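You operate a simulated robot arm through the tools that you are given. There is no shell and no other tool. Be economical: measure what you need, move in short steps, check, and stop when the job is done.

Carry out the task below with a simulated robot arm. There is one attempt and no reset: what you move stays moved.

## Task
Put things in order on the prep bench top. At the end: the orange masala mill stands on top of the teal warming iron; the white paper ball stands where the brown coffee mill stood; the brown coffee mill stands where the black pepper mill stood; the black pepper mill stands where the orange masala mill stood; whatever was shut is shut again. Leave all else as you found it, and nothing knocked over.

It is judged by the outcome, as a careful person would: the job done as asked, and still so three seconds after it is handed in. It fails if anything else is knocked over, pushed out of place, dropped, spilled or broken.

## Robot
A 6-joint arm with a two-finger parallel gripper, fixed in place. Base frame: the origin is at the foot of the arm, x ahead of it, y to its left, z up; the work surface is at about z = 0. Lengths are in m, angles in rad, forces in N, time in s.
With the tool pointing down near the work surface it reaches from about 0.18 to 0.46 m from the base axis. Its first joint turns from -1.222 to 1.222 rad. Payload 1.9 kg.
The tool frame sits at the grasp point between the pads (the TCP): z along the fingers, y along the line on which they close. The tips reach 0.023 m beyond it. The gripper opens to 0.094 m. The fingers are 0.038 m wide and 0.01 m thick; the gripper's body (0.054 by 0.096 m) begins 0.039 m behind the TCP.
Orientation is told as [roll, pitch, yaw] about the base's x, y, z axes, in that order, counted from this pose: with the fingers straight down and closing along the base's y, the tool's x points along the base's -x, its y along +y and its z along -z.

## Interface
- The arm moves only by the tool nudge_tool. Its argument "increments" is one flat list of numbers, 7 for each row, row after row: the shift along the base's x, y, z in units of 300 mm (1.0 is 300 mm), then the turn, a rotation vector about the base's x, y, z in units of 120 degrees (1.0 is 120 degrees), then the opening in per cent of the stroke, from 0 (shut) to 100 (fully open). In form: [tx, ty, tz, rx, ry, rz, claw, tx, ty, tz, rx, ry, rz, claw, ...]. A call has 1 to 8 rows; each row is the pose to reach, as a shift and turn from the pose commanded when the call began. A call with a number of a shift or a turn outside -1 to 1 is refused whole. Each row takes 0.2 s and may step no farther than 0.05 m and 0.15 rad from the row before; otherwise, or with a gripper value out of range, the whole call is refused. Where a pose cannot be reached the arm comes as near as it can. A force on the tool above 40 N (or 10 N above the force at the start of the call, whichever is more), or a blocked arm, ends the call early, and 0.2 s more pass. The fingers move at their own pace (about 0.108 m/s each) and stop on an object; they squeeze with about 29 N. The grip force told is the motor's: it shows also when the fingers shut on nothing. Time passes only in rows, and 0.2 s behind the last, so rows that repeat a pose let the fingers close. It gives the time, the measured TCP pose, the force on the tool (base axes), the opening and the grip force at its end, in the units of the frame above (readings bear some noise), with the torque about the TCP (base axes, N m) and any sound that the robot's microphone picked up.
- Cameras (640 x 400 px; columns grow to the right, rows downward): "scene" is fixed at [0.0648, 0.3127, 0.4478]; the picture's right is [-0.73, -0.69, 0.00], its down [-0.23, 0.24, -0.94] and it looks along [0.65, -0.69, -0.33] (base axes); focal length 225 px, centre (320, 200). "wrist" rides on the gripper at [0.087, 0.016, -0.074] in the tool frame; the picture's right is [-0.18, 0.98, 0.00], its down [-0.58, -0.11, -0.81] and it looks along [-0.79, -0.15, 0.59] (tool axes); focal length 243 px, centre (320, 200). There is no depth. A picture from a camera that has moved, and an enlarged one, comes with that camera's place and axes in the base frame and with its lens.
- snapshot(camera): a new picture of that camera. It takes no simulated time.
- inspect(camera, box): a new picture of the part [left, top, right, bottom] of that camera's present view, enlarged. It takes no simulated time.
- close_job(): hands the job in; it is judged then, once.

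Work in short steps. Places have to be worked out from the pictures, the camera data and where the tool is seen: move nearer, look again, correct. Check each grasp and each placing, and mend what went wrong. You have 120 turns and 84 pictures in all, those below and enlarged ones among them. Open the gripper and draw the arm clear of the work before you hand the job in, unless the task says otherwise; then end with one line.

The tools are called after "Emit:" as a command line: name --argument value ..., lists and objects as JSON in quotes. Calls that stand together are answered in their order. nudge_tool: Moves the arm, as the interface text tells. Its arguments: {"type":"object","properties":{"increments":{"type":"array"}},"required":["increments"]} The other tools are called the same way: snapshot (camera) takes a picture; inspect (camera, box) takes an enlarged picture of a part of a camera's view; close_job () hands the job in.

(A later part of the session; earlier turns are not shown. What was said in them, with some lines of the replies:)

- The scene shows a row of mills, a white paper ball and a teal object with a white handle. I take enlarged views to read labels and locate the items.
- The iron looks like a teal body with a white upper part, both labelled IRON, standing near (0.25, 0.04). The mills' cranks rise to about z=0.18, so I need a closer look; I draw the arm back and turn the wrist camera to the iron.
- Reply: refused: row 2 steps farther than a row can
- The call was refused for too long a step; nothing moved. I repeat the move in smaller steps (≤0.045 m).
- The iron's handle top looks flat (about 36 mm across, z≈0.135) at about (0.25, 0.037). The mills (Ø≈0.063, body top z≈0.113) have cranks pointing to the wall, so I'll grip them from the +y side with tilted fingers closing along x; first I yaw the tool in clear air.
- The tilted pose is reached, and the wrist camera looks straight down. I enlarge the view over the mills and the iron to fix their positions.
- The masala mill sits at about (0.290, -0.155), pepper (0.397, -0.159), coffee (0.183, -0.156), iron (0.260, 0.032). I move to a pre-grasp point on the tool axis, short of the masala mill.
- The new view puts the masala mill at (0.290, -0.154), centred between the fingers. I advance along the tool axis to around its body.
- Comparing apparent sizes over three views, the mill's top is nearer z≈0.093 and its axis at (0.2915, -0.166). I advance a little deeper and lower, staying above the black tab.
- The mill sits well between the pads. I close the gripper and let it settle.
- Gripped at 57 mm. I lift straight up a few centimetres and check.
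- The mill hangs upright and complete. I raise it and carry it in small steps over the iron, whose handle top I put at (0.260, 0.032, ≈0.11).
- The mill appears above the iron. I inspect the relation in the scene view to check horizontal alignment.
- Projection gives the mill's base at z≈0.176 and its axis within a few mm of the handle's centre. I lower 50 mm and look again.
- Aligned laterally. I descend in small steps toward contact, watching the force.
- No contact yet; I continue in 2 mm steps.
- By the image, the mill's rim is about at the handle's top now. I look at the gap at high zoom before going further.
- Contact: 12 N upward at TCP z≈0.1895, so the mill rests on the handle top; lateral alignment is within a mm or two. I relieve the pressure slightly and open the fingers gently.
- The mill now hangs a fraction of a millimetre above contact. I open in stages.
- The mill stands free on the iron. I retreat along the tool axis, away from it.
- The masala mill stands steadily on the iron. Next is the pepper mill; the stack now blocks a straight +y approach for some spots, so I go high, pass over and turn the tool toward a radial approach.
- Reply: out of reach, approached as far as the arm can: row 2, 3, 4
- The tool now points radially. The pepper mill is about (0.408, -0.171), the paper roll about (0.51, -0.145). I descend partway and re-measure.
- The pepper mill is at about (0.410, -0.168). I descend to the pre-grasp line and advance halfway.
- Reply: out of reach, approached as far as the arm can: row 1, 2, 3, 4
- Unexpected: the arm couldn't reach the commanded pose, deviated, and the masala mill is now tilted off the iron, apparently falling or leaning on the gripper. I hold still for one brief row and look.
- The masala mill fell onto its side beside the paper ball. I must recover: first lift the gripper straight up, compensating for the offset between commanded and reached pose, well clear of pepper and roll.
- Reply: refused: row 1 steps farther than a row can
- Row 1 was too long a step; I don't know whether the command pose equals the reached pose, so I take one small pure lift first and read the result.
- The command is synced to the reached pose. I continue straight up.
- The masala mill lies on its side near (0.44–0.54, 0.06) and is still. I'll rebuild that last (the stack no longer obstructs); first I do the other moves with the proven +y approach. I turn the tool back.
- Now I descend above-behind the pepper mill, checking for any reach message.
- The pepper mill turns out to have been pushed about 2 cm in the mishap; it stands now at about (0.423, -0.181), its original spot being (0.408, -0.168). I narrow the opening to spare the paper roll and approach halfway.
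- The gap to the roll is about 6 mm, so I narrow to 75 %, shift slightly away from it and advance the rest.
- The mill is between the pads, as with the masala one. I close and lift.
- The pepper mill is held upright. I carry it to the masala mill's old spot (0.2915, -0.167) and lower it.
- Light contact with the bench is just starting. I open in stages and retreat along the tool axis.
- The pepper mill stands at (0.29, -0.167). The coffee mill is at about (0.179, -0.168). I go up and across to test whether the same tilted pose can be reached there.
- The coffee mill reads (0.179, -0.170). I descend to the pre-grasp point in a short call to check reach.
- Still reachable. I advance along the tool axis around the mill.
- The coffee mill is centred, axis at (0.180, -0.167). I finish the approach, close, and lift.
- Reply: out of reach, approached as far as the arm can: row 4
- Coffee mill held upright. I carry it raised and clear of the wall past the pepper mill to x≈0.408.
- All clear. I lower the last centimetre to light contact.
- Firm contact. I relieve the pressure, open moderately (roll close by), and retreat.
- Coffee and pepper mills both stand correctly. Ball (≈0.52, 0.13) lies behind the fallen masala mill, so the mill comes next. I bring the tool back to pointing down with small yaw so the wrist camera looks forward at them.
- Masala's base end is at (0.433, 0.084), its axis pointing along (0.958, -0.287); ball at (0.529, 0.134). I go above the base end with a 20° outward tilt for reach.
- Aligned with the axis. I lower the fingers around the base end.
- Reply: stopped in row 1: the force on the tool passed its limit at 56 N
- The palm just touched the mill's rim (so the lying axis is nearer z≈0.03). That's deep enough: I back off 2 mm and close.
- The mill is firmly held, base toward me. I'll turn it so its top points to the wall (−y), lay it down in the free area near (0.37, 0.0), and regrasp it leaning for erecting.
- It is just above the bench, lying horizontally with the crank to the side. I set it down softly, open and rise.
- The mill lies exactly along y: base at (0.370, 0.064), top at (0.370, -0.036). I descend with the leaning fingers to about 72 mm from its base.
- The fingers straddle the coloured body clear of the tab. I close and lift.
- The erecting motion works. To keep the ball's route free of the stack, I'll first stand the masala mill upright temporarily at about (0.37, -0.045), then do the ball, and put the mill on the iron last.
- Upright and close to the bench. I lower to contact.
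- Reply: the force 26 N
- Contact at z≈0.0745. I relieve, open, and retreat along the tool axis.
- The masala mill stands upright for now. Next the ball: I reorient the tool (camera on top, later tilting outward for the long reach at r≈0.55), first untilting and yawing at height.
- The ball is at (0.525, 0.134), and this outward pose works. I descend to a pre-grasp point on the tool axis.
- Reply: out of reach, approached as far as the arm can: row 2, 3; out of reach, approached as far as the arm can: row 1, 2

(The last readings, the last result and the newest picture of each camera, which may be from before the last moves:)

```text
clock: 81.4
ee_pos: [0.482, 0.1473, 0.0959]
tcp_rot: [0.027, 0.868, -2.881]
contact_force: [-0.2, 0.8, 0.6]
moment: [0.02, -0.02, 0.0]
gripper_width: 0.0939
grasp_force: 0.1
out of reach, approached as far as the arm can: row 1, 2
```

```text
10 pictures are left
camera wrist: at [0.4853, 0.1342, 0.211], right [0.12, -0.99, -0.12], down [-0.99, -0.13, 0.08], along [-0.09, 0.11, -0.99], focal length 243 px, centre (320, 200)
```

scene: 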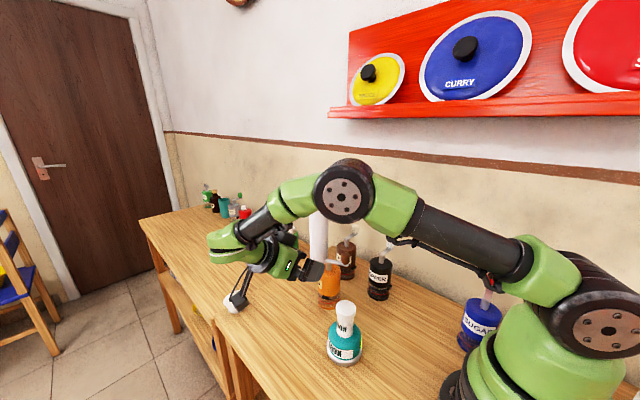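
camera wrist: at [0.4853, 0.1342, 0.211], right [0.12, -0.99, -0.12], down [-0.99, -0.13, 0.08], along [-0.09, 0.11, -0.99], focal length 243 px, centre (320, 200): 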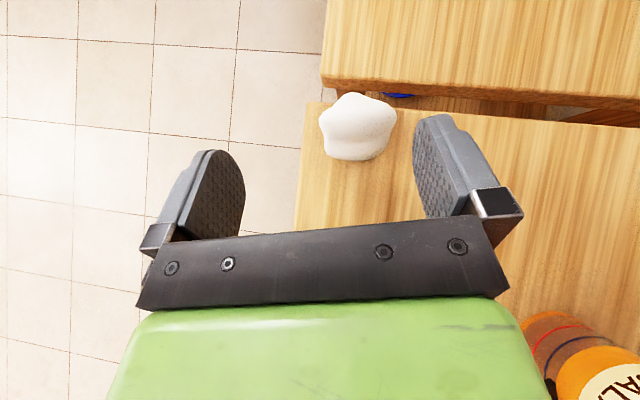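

The arm drifted +y by ~25 mm since that inner pose is out of reach. At this height I shift sideways to align with the ball (0.526, 0.133), checking the response.

Emit:
nudge_tool --increments '[0.04, -0.04, 0, 0, 0, 0, 100, 0.06, -0.07, 0, 0, 0, 0, 100]'

```text
clock: 82.0
ee_pos: [0.5062, 0.1381, 0.0998]
tcp_rot: [0.02, 0.869, -2.884]
contact_force: [0.2, -0.9, 0.2]
moment: [-0.05, -0.02, 0.02]
gripper_width: 0.0937
grasp_force: 0.1
out of reach, approached as far as the arm can: row 1, 2
```

Still limited, evidently by the wrist at this large tilt. I reduce the outward tilt by 15° in place and then align.

Emit:
nudge_tool --increments '[0, 0, 0, -0.0154, 0.0606, 0, 100, 0, 0, 0, -0.0308, 0.1212, 0, 100]'

Emit:
nudge_tool --increments '[0.02, -0.023, 0, 0, 0, 0, 100]'

```text
clock: 82.6
ee_pos: [0.5111, 0.1283, 0.099]
tcp_rot: [0.002, 0.608, -2.883]
contact_force: [-0.1, 0.0, -0.4]
moment: [0.0, 0.0, 0.03]
gripper_width: 0.0944
grasp_force: 0.0
out of reach, approached as far as the arm can: row 1, 2
```

```text
clock: 83.0
ee_pos: [0.5174, 0.1211, 0.1004]
tcp_rot: [0.008, 0.612, -2.887]
contact_force: [0.0, -0.5, -0.4]
moment: [0.01, 0.01, 0.0]
gripper_width: 0.094
grasp_force: 0.1
```

Now responsive. I centre over the ball and lower in small steps.

Emit:
nudge_tool --increments '[0.015, 0.04, 0, 0, 0, 0, 100, 0.022, 0.041, -0.06, 0, 0, 0, 100]'

Emit:
snapshot --camera "wrist"

```text
clock: 83.6
ee_pos: [0.5238, 0.1338, 0.0827]
tcp_rot: [0.003, 0.611, -2.885]
contact_force: [0.0, -0.7, -0.1]
moment: [-0.02, 0.0, 0.0]
gripper_width: 0.094
grasp_force: 0.1
```

```text
9 pictures are left
camera wrist: at [0.5559, 0.1257, 0.1931], right [0.1, -0.99, -0.1], down [-0.94, -0.13, 0.33], along [-0.34, 0.06, -0.94], focal length 243 px, centre (320, 200)
```

wrist: 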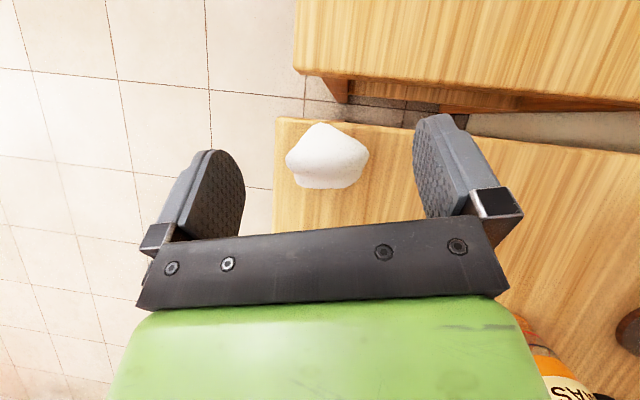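

Centred on the ball (0.528, 0.135). I lower to grasp height.

Emit:
nudge_tool --increments '[0.008, 0.004, -0.08, 0, 0, 0, 100, 0.012, 0.004, -0.155, 0, 0, 0, 100]'

Emit:
nudge_tool --increments '[0, 0, 0, 0, 0, 0, 70, 0, 0, 0, 0, 0, 0, 40, 0, 0, 0, 0, 0, 0, 40]'

```text
clock: 84.2
ee_pos: [0.528, 0.1361, 0.0355]
tcp_rot: [0.007, 0.613, -2.888]
contact_force: [-0.3, 0.2, -0.7]
moment: [0.01, 0.05, 0.02]
gripper_width: 0.0939
grasp_force: 0.1
```

```text
clock: 85.0
ee_pos: [0.5271, 0.1367, 0.0369]
tcp_rot: [0.008, 0.61, -2.89]
contact_force: [-0.7, -0.5, -0.1]
moment: [0.01, -0.01, 0.01]
gripper_width: 0.0554
grasp_force: 29.0
```

The ball is held (55 mm). I lift and bring it inward, straightening the tool as I go.

Emit:
nudge_tool --increments '[0, 0, 0.1, 0, 0, 0, 40, -0.05, -0.01, 0.22, 0, 0, 0, 40, -0.12, -0.03, 0.34, -0.0144, 0.0565, 0, 40, -0.2, -0.06, 0.44, -0.0288, 0.113, 0, 40, -0.28, -0.1, 0.52, -0.0431, 0.1696, 0, 40, -0.36, -0.16, 0.6, -0.0575, 0.226, 0, 40, -0.44, -0.22, 0.66, -0.0719, 0.2826, 0, 40, -0.5, -0.3, 0.72, -0.0719, 0.2826, 0, 40]'

Emit:
snapshot --camera "scene"

```text
clock: 86.8
ee_pos: [0.3766, 0.0446, 0.2511]
tcp_rot: [0.004, 0.0, -2.889]
contact_force: [0.8, 0.3, 0.0]
moment: [-0.02, 0.04, 0.02]
gripper_width: 0.0551
grasp_force: 29.1
```

```text
8 pictures are left
```

scene: 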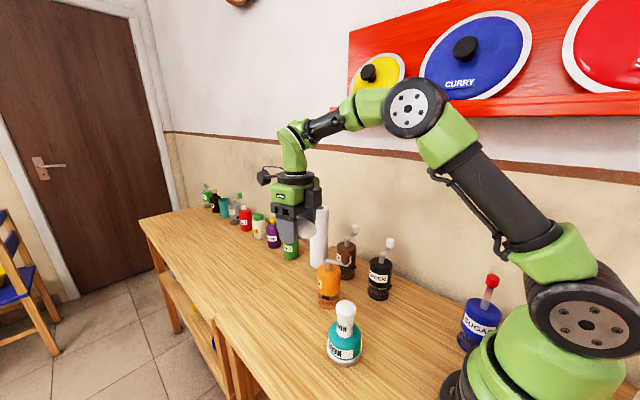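

Ball held. I move toward the coffee mill's old spot while yawing so the camera stays on the +y side, clear of the pepper mill.

Emit:
nudge_tool --increments '[-0.09, -0.09, 0, 0, 0, 0.07, 40, -0.18, -0.18, 0, 0, 0, 0.14, 40, -0.27, -0.28, 0, 0, 0, 0.21, 40, -0.36, -0.38, 0, 0, 0, 0.28, 40, -0.45, -0.48, 0, 0, 0, 0.35, 40, -0.54, -0.58, 0, 0, 0, 0.42, 40, -0.62, -0.67, 0, 0, 0, 0.49, 40, -0.655, -0.705, 0, 0, 0, 0.56, 40]'

Emit:
nudge_tool --increments '[0, 0, -0.08, 0, 0, 0.07, 40, 0, 0, -0.22, 0, 0, 0.07, 40, 0, 0, -0.36, 0, 0, 0.07, 40, 0, 0, -0.5, 0, 0, 0.07, 40, 0, 0, -0.62, 0, 0, 0.07, 40]'

Emit:
inspect --camera "scene" --box '[310, 210, 510, 370]'

```text
clock: 88.6
ee_pos: [0.1797, -0.1651, 0.2506]
tcp_rot: [0.007, 0.003, -1.715]
contact_force: [-0.6, -1.2, -0.9]
moment: [0.0, 0.01, 0.02]
gripper_width: 0.0552
grasp_force: 29.0
```

```text
clock: 89.8
ee_pos: [0.1821, -0.1658, 0.0642]
tcp_rot: [0.007, -0.001, -1.571]
contact_force: [-0.2, -0.5, -0.8]
moment: [0.01, -0.01, 0.0]
gripper_width: 0.0553
grasp_force: 28.9
```

```text
2.50 times, centred on (410, 290) of scene
camera zoom: at [0.0647, 0.3128, 0.4478], right [-0.73, -0.69, 0.0], down [-0.23, 0.24, -0.94], along [0.65, -0.69, -0.33], focal length 562 px, centre (95, -25)
```

zoom: 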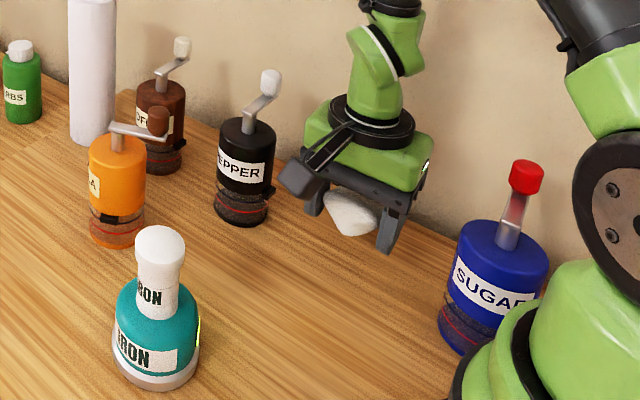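

All clear around. I lower to contact in small steps.

Emit:
nudge_tool --increments '[-0.005, 0, -0.04, 0, 0, 0, 40, -0.005, 0, -0.075, 0, 0, 0, 40]'

Emit:
nudge_tool --increments '[0, 0, -0.01, 0, 0, 0, 40, 0, 0, -0.02, 0, 0, 0, 40]'

Emit:
inspect --camera "scene" --box '[390, 250, 470, 320]'

```text
clock: 90.4
ee_pos: [0.181, -0.166, 0.0433]
tcp_rot: [0.003, -0.002, -1.569]
contact_force: [0.3, 0.6, 0.3]
moment: [0.0, 0.03, -0.02]
gripper_width: 0.0553
grasp_force: 29.1
```

```text
clock: 91.0
ee_pos: [0.1781, -0.1661, 0.0372]
tcp_rot: [0.005, 0.0, -1.569]
contact_force: [-0.7, 1.3, 3.8]
moment: [0.02, 0.02, 0.01]
gripper_width: 0.0552
grasp_force: 29.1
```

```text
5.71 times, centred on (430, 285) of scene
camera zoom: at [0.0648, 0.3128, 0.4478], right [-0.73, -0.69, 0.0], down [-0.23, 0.24, -0.94], along [0.65, -0.69, -0.33], focal length 1284 px, centre (-309, -286)
```

zoom: 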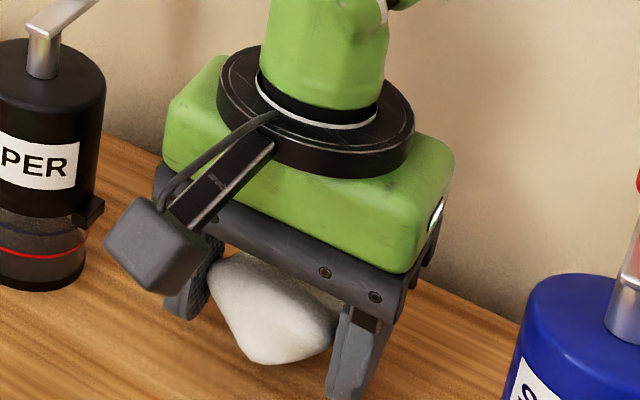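

Light contact. I open the fingers gently so the ball settles between them.

Emit:
nudge_tool --increments '[0, 0, -0.004, 0, 0, 0, 40, 0, 0, -0.004, 0, 0, 0, 60, 0, 0, -0.004, 0, 0, 0, 64, 0, 0, -0.004, 0, 0, 0, 70, 0, 0, -0.004, 0, 0, 0, 85, 0, 0, -0.004, 0, 0, 0, 85]'

Emit:
nudge_tool --increments '[0, 0, 0.04, 0, 0, 0, 85, 0, 0, 0.14, 0, 0, 0, 85, 0, 0, 0.28, 0, 0, 0, 85, 0, 0, 0.42, 0, 0, 0, 85, 0, 0, 0.56, 0, 0, 0, 85, 0, 0, 0.7, 0, 0, 0, 85]'

Emit:
inspect --camera "scene" --box '[310, 210, 510, 370]'

```text
clock: 92.4
ee_pos: [0.1804, -0.1664, 0.0356]
tcp_rot: [0.005, 0.0, -1.57]
contact_force: [-0.7, -0.5, 0.4]
moment: [0.02, -0.02, 0.02]
gripper_width: 0.0799
grasp_force: 0.2
```

```text
clock: 93.8
ee_pos: [0.1795, -0.1657, 0.2464]
tcp_rot: [0.006, 0.001, -1.569]
contact_force: [0.8, -0.3, 0.2]
moment: [0.03, 0.01, 0.04]
gripper_width: 0.0797
grasp_force: 0.1
```

```text
2.50 times, centred on (410, 290) of scene
camera zoom: at [0.0648, 0.3127, 0.4478], right [-0.73, -0.69, 0.0], down [-0.23, 0.24, -0.94], along [0.65, -0.69, -0.33], focal length 562 px, centre (95, -25)
```

zoom: 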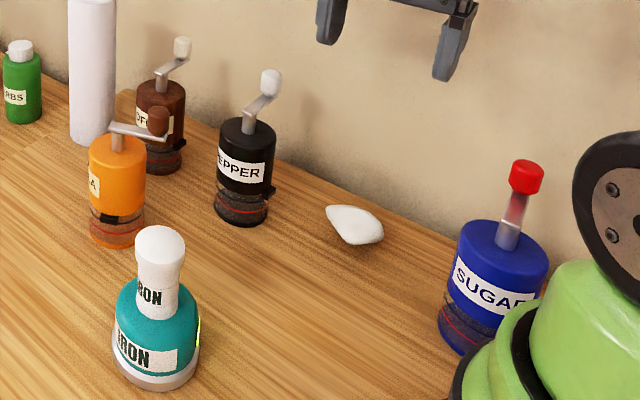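

The ball settled toward the wall rather than on the spot. I look with the wrist camera to measure it precisely.

Emit:
snapshot --camera "wrist"

```text
4 pictures are left
camera wrist: at [0.1958, -0.0794, 0.3208], right [0.98, -0.18, 0.01], down [-0.11, -0.58, 0.81], along [-0.14, -0.79, -0.59], focal length 243 px, centre (320, 200)
```

wrist: 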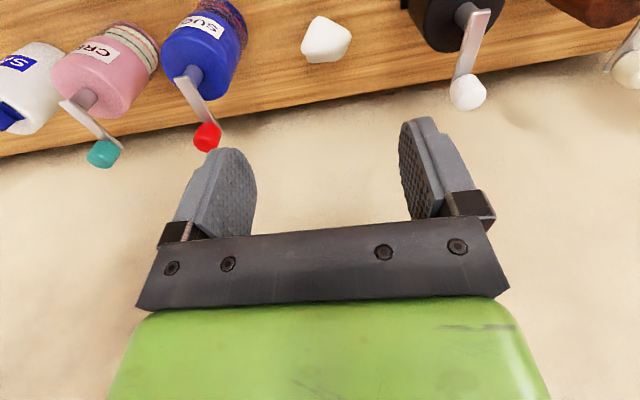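

The ball lies at (0.182, -0.191), 24 mm too close to the wall. I regrasp it in its resting pose, and shift it +y without turning it.

Emit:
nudge_tool --increments '[0.008, -0.081, -0.13, 0, 0, 0, 85, 0.008, -0.081, -0.27, 0, 0, 0, 85, 0.008, -0.081, -0.41, 0, 0, 0, 85, 0.008, -0.081, -0.55, 0, 0, 0, 85, 0.008, -0.081, -0.66, 0, 0, 0, 85, 0.008, -0.081, -0.715, 0, 0, 0, 85]'

Emit:
nudge_tool --increments '[0, 0, 0, 0, 0, 0, 65, 0, 0, 0, 0, 0, 0, 45, 0, 0, 0, 0, 0, 0, 30, 0, 0, 0, 0, 0, 0, 30]'

```text
clock: 95.2
ee_pos: [0.1815, -0.1923, 0.0315]
tcp_rot: [0.006, -0.002, -1.568]
contact_force: [0.1, -0.2, -0.3]
moment: [-0.03, 0.0, 0.02]
gripper_width: 0.0799
grasp_force: 0.1
```

```text
clock: 96.2
ee_pos: [0.1833, -0.1908, 0.0306]
tcp_rot: [0.004, 0.0, -1.571]
contact_force: [-0.2, 1.1, -0.2]
moment: [0.02, -0.03, 0.03]
gripper_width: 0.0559
grasp_force: 28.9
```

Gripped. I lift a few mm, shift 24 mm toward +y, set down, release and rise.

Emit:
nudge_tool --increments '[0, 0, 0.015, 0, 0, 0, 30, -0.004, 0.04, 0.015, 0, 0, 0, 30, -0.008, 0.079, 0.015, 0, 0, 0, 30, -0.008, 0.079, 0.0, 0, 0, 0, 30, -0.008, 0.079, 0.0, 0, 0, 0, 62, -0.008, 0.079, 0.0, 0, 0, 0, 70, -0.008, 0.079, 0.0, 0, 0, 0, 85]'

Emit:
nudge_tool --increments '[0, 0, 0.05, 0, 0, 0, 85, 0, 0, 0.16, 0, 0, 0, 85, 0, 0, 0.3, 0, 0, 0, 85, 0, 0, 0.44, 0, 0, 0, 85, 0, 0, 0.58, 0, 0, 0, 85, 0, 0, 0.72, 0, 0, 0, 85, 0.02, 0.1, 0.8, 0, 0, 0, 85]'

Emit:
snapshot --camera "wrist"

```text
clock: 97.8
ee_pos: [0.1795, -0.1671, 0.0309]
tcp_rot: [0.006, 0.0, -1.568]
contact_force: [0.8, 0.1, -0.7]
moment: [0.0, -0.01, -0.01]
gripper_width: 0.0801
grasp_force: 0.1
```

```text
clock: 99.4
ee_pos: [0.1851, -0.1369, 0.2708]
tcp_rot: [0.004, 0.001, -1.57]
contact_force: [0.1, 0.4, -0.2]
moment: [0.01, -0.05, -0.02]
gripper_width: 0.08
grasp_force: 0.0
out of reach, approached as far as the arm can: row 1
```

```text
3 pictures are left
camera wrist: at [0.2013, -0.0497, 0.3456], right [0.98, -0.18, 0.0], down [-0.11, -0.58, 0.81], along [-0.14, -0.79, -0.59], focal length 243 px, centre (320, 200)
```

wrist: 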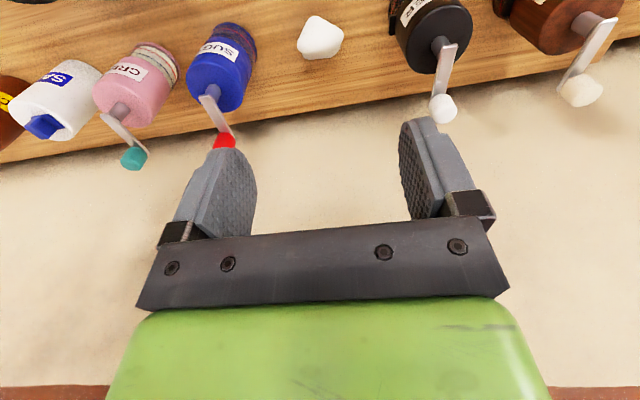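

The ball sits at (0.180, -0.166), exactly on the coffee mill's spot. Now I return to the masala mill by the same pose I released it from: first across and up, then tilt.

Emit:
nudge_tool --increments '[0.03, 0.094, 0.03, 0, 0, 0, 95, 0.1, 0.19, 0.06, 0, 0, 0, 95, 0.2, 0.28, 0.1, 0, 0, 0, 95, 0.3, 0.37, 0.1, 0, 0, 0, 95, 0.4, 0.46, 0.1, 0, 0, 0, 95, 0.51, 0.56, 0.1, 0, 0, 0, 95, 0.62, 0.657, 0.1, 0, 0, 0, 95]'

Emit:
nudge_tool --increments '[0, 0, 0, -0.066, 0, 0, 95, 0, 0, 0, -0.132, 0, 0, 95, 0, 0, 0, -0.198, 0, 0, 95, 0, 0, 0, -0.264, 0, 0, 95, 0, 0, 0, -0.33, 0, 0, 95, 0, 0, 0, -0.396, 0, 0, 95, 0, 0, 0, -0.457, 0, 0, 95]'

```text
clock: 101.0
ee_pos: [0.3739, 0.0621, 0.3007]
tcp_rot: [0.003, 0.0, -1.572]
contact_force: [-0.6, 0.4, -0.5]
moment: [-0.01, 0.01, 0.01]
gripper_width: 0.0893
grasp_force: 0.1
```

```text
clock: 102.6
ee_pos: [0.3712, 0.0606, 0.3013]
tcp_rot: [0.004, -0.957, -1.569]
contact_force: [0.7, -0.1, -0.4]
moment: [0.01, -0.01, 0.02]
gripper_width: 0.0892
grasp_force: 0.1
```

Pose matches. I descend and run the earlier retreat in reverse.

Emit:
nudge_tool --increments '[-0.002, -0.01, -0.14, 0, 0, 0, 95, -0.002, -0.018, -0.28, 0, 0, 0, 95, -0.002, -0.024, -0.415, 0, 0, 0, 95]'

Emit:
nudge_tool --increments '[0, -0.03, -0.14, 0, 0, 0, 95, 0, -0.14, -0.225, 0, 0, 0, 95, 0, -0.24, -0.295, 0, 0, 0, 95]'

```text
clock: 103.4
ee_pos: [0.3693, 0.0517, 0.1759]
tcp_rot: [0.005, -0.957, -1.571]
contact_force: [0.3, 0.6, 0.4]
moment: [0.01, -0.02, -0.02]
gripper_width: 0.0896
grasp_force: 0.0
```

```text
clock: 104.2
ee_pos: [0.3706, -0.0201, 0.088]
tcp_rot: [0.005, -0.956, -1.571]
contact_force: [0.8, -0.6, 0.0]
moment: [0.01, -0.04, 0.0]
gripper_width: 0.0891
grasp_force: 0.1
```

No contact so far. I complete the last 20 mm, close, and lift.

Emit:
nudge_tool --increments '[0, -0.053, -0.041, 0, 0, 0, 95, 0, -0.053, -0.041, 0, 0, 0, 65, 0, -0.053, -0.041, 0, 0, 0, 40, 0, -0.053, -0.041, 0, 0, 0, 40]'

Emit:
nudge_tool --increments '[0, 0, 0.03, 0, 0, 0, 40, 0, 0, 0.13, 0, 0, 0, 40, 0, 0, 0.27, 0, 0, 0, 40, 0, 0, 0.41, 0, 0, 0, 40, 0, 0, 0.55, 0, 0, 0, 40, 0, 0, 0.62, 0, 0, 0, 40]'

```text
clock: 105.2
ee_pos: [0.3716, -0.0358, 0.0763]
tcp_rot: [0.005, -0.957, -1.568]
contact_force: [0.4, -0.1, -0.2]
moment: [0.02, -0.01, -0.02]
gripper_width: 0.057
grasp_force: 28.7
```

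```text
clock: 106.6
ee_pos: [0.3709, -0.035, 0.2615]
tcp_rot: [0.002, -0.955, -1.568]
contact_force: [0.4, 0.2, -1.9]
moment: [0.02, -0.01, 0.01]
gripper_width: 0.0573
grasp_force: 28.9
```

The mill is lifted upright. I carry it over the iron (target TCP 0.262, 0.039) and lower to just above the handle.

Emit:
nudge_tool --increments '[-0.09, 0.06, 0.02, 0, 0, 0, 40, -0.18, 0.12, 0.02, 0, 0, 0, 40, -0.27, 0.18, 0.02, 0, 0, 0, 40, -0.363, 0.247, 0.02, 0, 0, 0, 40, -0.363, 0.247, 0.02, 0, 0, 0, 40]'

Emit:
nudge_tool --increments '[0, 0, -0.1, 0, 0, 0, 40, 0, 0, -0.18, 0, 0, 0, 40, 0, 0, -0.22, 0, 0, 0, 40]'

Emit:
inspect --camera "scene" --box '[295, 230, 395, 370]'

```text
clock: 107.8
ee_pos: [0.263, 0.0388, 0.2671]
tcp_rot: [0.003, -0.957, -1.57]
contact_force: [-0.9, 0.3, -0.9]
moment: [0.01, 0.0, 0.01]
gripper_width: 0.057
grasp_force: 29.1
```

```text
clock: 108.6
ee_pos: [0.2626, 0.0388, 0.2024]
tcp_rot: [0.005, -0.957, -1.568]
contact_force: [-0.2, 0.1, -1.6]
moment: [0.03, -0.02, 0.01]
gripper_width: 0.0567
grasp_force: 29.3
```

```text
2.86 times, centred on (345, 300) of scene
camera zoom: at [0.0648, 0.3127, 0.4478], right [-0.73, -0.69, 0.0], down [-0.23, 0.24, -0.94], along [0.65, -0.69, -0.33], focal length 642 px, centre (249, -86)
```

zoom: 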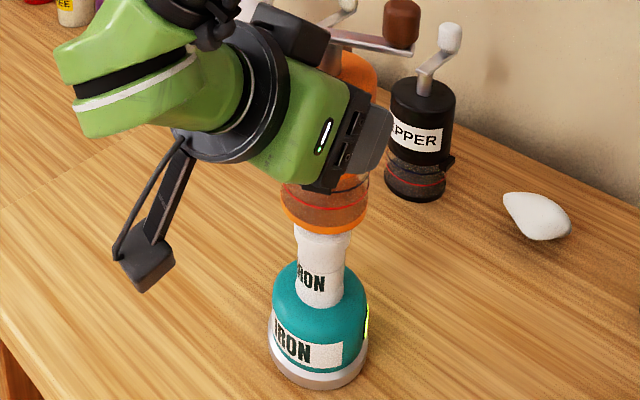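

Aligned as before. I lower in small steps to contact.

Emit:
nudge_tool --increments '[-0.001, 0, -0.015, 0, 0, 0, 40, -0.001, 0, -0.03, 0, 0, 0, 40, -0.001, 0, -0.038, 0, 0, 0, 40]'

Emit:
nudge_tool --increments '[0, 0, -0.006, 0, 0, 0, 40, 0, 0, -0.006, 0, 0, 0, 40]'

```text
clock: 109.4
ee_pos: [0.2623, 0.0396, 0.1921]
tcp_rot: [0.007, -0.957, -1.572]
contact_force: [-2.2, 2.2, 22.7]
moment: [-0.01, 0.26, -0.01]
gripper_width: 0.0574
grasp_force: 29.2
```

```text
clock: 110.0
ee_pos: [0.2609, 0.0391, 0.19]
tcp_rot: [0.006, -0.956, -1.569]
contact_force: [0.7, -0.8, 24.2]
moment: [-0.32, 0.09, -0.01]
gripper_width: 0.0569
grasp_force: 29.0
```

Full flat contact (24 N, pressure centre near the mill axis). I relieve the pressure.

Emit:
nudge_tool --increments '[0, 0, 0.004, 0, 0, 0, 40, 0, 0, 0.006, 0, 0, 0, 40]'

```text
clock: 110.6
ee_pos: [0.2624, 0.0389, 0.1903]
tcp_rot: [0.001, -0.956, -1.566]
contact_force: [0.4, -0.4, -1.6]
moment: [0.04, 0.03, -0.01]
gripper_width: 0.0573
grasp_force: 28.7
```

Barely hanging now. I lower half a millimetre and release in stages.

Emit:
nudge_tool --increments '[0, 0, -0.002, 0, 0, 0, 40, 0, 0, -0.002, 0, 0, 0, 62, 0, 0, -0.002, 0, 0, 0, 64, 0, 0, -0.002, 0, 0, 0, 68, 0, 0, -0.002, 0, 0, 0, 80, 0, 0, -0.002, 0, 0, 0, 100, 0, 0, -0.002, 0, 0, 0, 100]'

Emit:
nudge_tool --increments '[0, 0.03, 0.021, 0, 0, 0, 100, 0, 0.09, 0.063, 0, 0, 0, 100, 0, 0.17, 0.12, 0, 0, 0, 100, 0, 0.28, 0.2, 0, 0, 0, 100, 0, 0.34, 0.26, 0, 0, 0, 100]'

Emit:
snapshot --camera "scene"

```text
clock: 112.2
ee_pos: [0.2616, 0.0391, 0.1898]
tcp_rot: [0.004, -0.954, -1.569]
contact_force: [-0.1, -0.5, 1.1]
moment: [0.0, 0.03, 0.01]
gripper_width: 0.094
grasp_force: 0.1
```

```text
clock: 113.4
ee_pos: [0.2601, 0.1426, 0.2679]
tcp_rot: [0.005, -0.958, -1.567]
contact_force: [-0.6, 0.0, -0.2]
moment: [-0.02, -0.01, 0.0]
gripper_width: 0.0941
grasp_force: 0.1
```

```text
1 pictures are left
```

scene: 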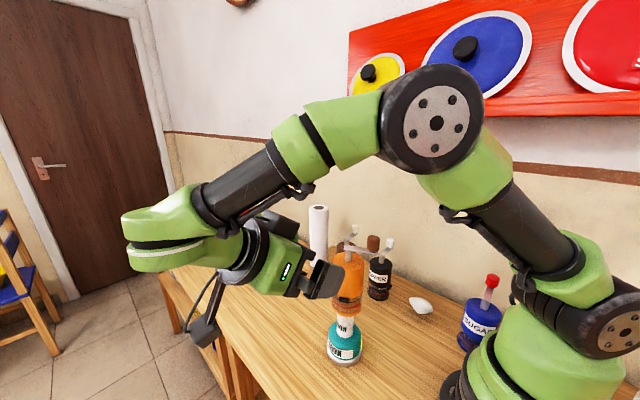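

The masala mill stands on the iron and everything else is in place. I draw back slightly further within the known reachable range and take the last look.

Emit:
nudge_tool --increments '[0, 0.01, 0.03, 0, 0, 0, 100, 0, 0.015, 0.05, 0, 0, 0, 100, 0, 0.015, 0.05, 0, 0, 0, 100]'

Emit:
inspect --camera "scene" --box '[290, 210, 490, 370]'

```text
clock: 114.2
ee_pos: [0.2603, 0.1457, 0.2827]
tcp_rot: [0.005, -0.956, -1.568]
contact_force: [0.0, -0.1, 0.5]
moment: [-0.02, 0.02, -0.01]
gripper_width: 0.0941
grasp_force: 0.1
```

```text
2.50 times, centred on (390, 290) of scene
camera zoom: at [0.0648, 0.3127, 0.4478], right [-0.73, -0.69, 0.0], down [-0.23, 0.24, -0.94], along [0.65, -0.69, -0.33], focal length 562 px, centre (145, -25)
```

zoom: 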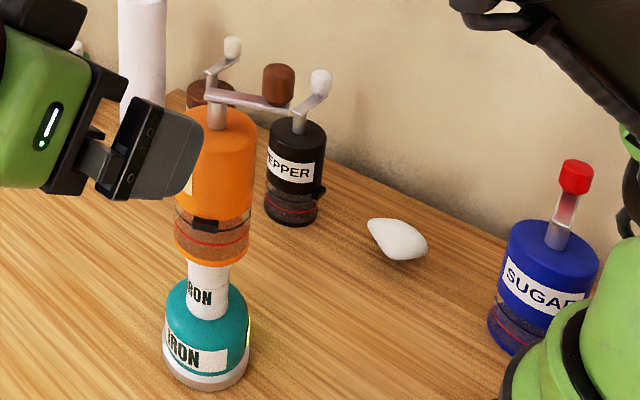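

The final arrangement stands steadily, the gripper is open and the arm is clear, so I hand the job in.

Emit:
close_job

```text
The job is handed in.
```

All four items are in the places you asked for, but the masala mill was knocked off the iron and fell onto its side partway through. It pushed the paper ball; the gripper also shoved the pepper mill about 2 cm. I stood the masala mill back on the iron and saw no spill or break. The final pictures show everything upright, and I never opened anything.
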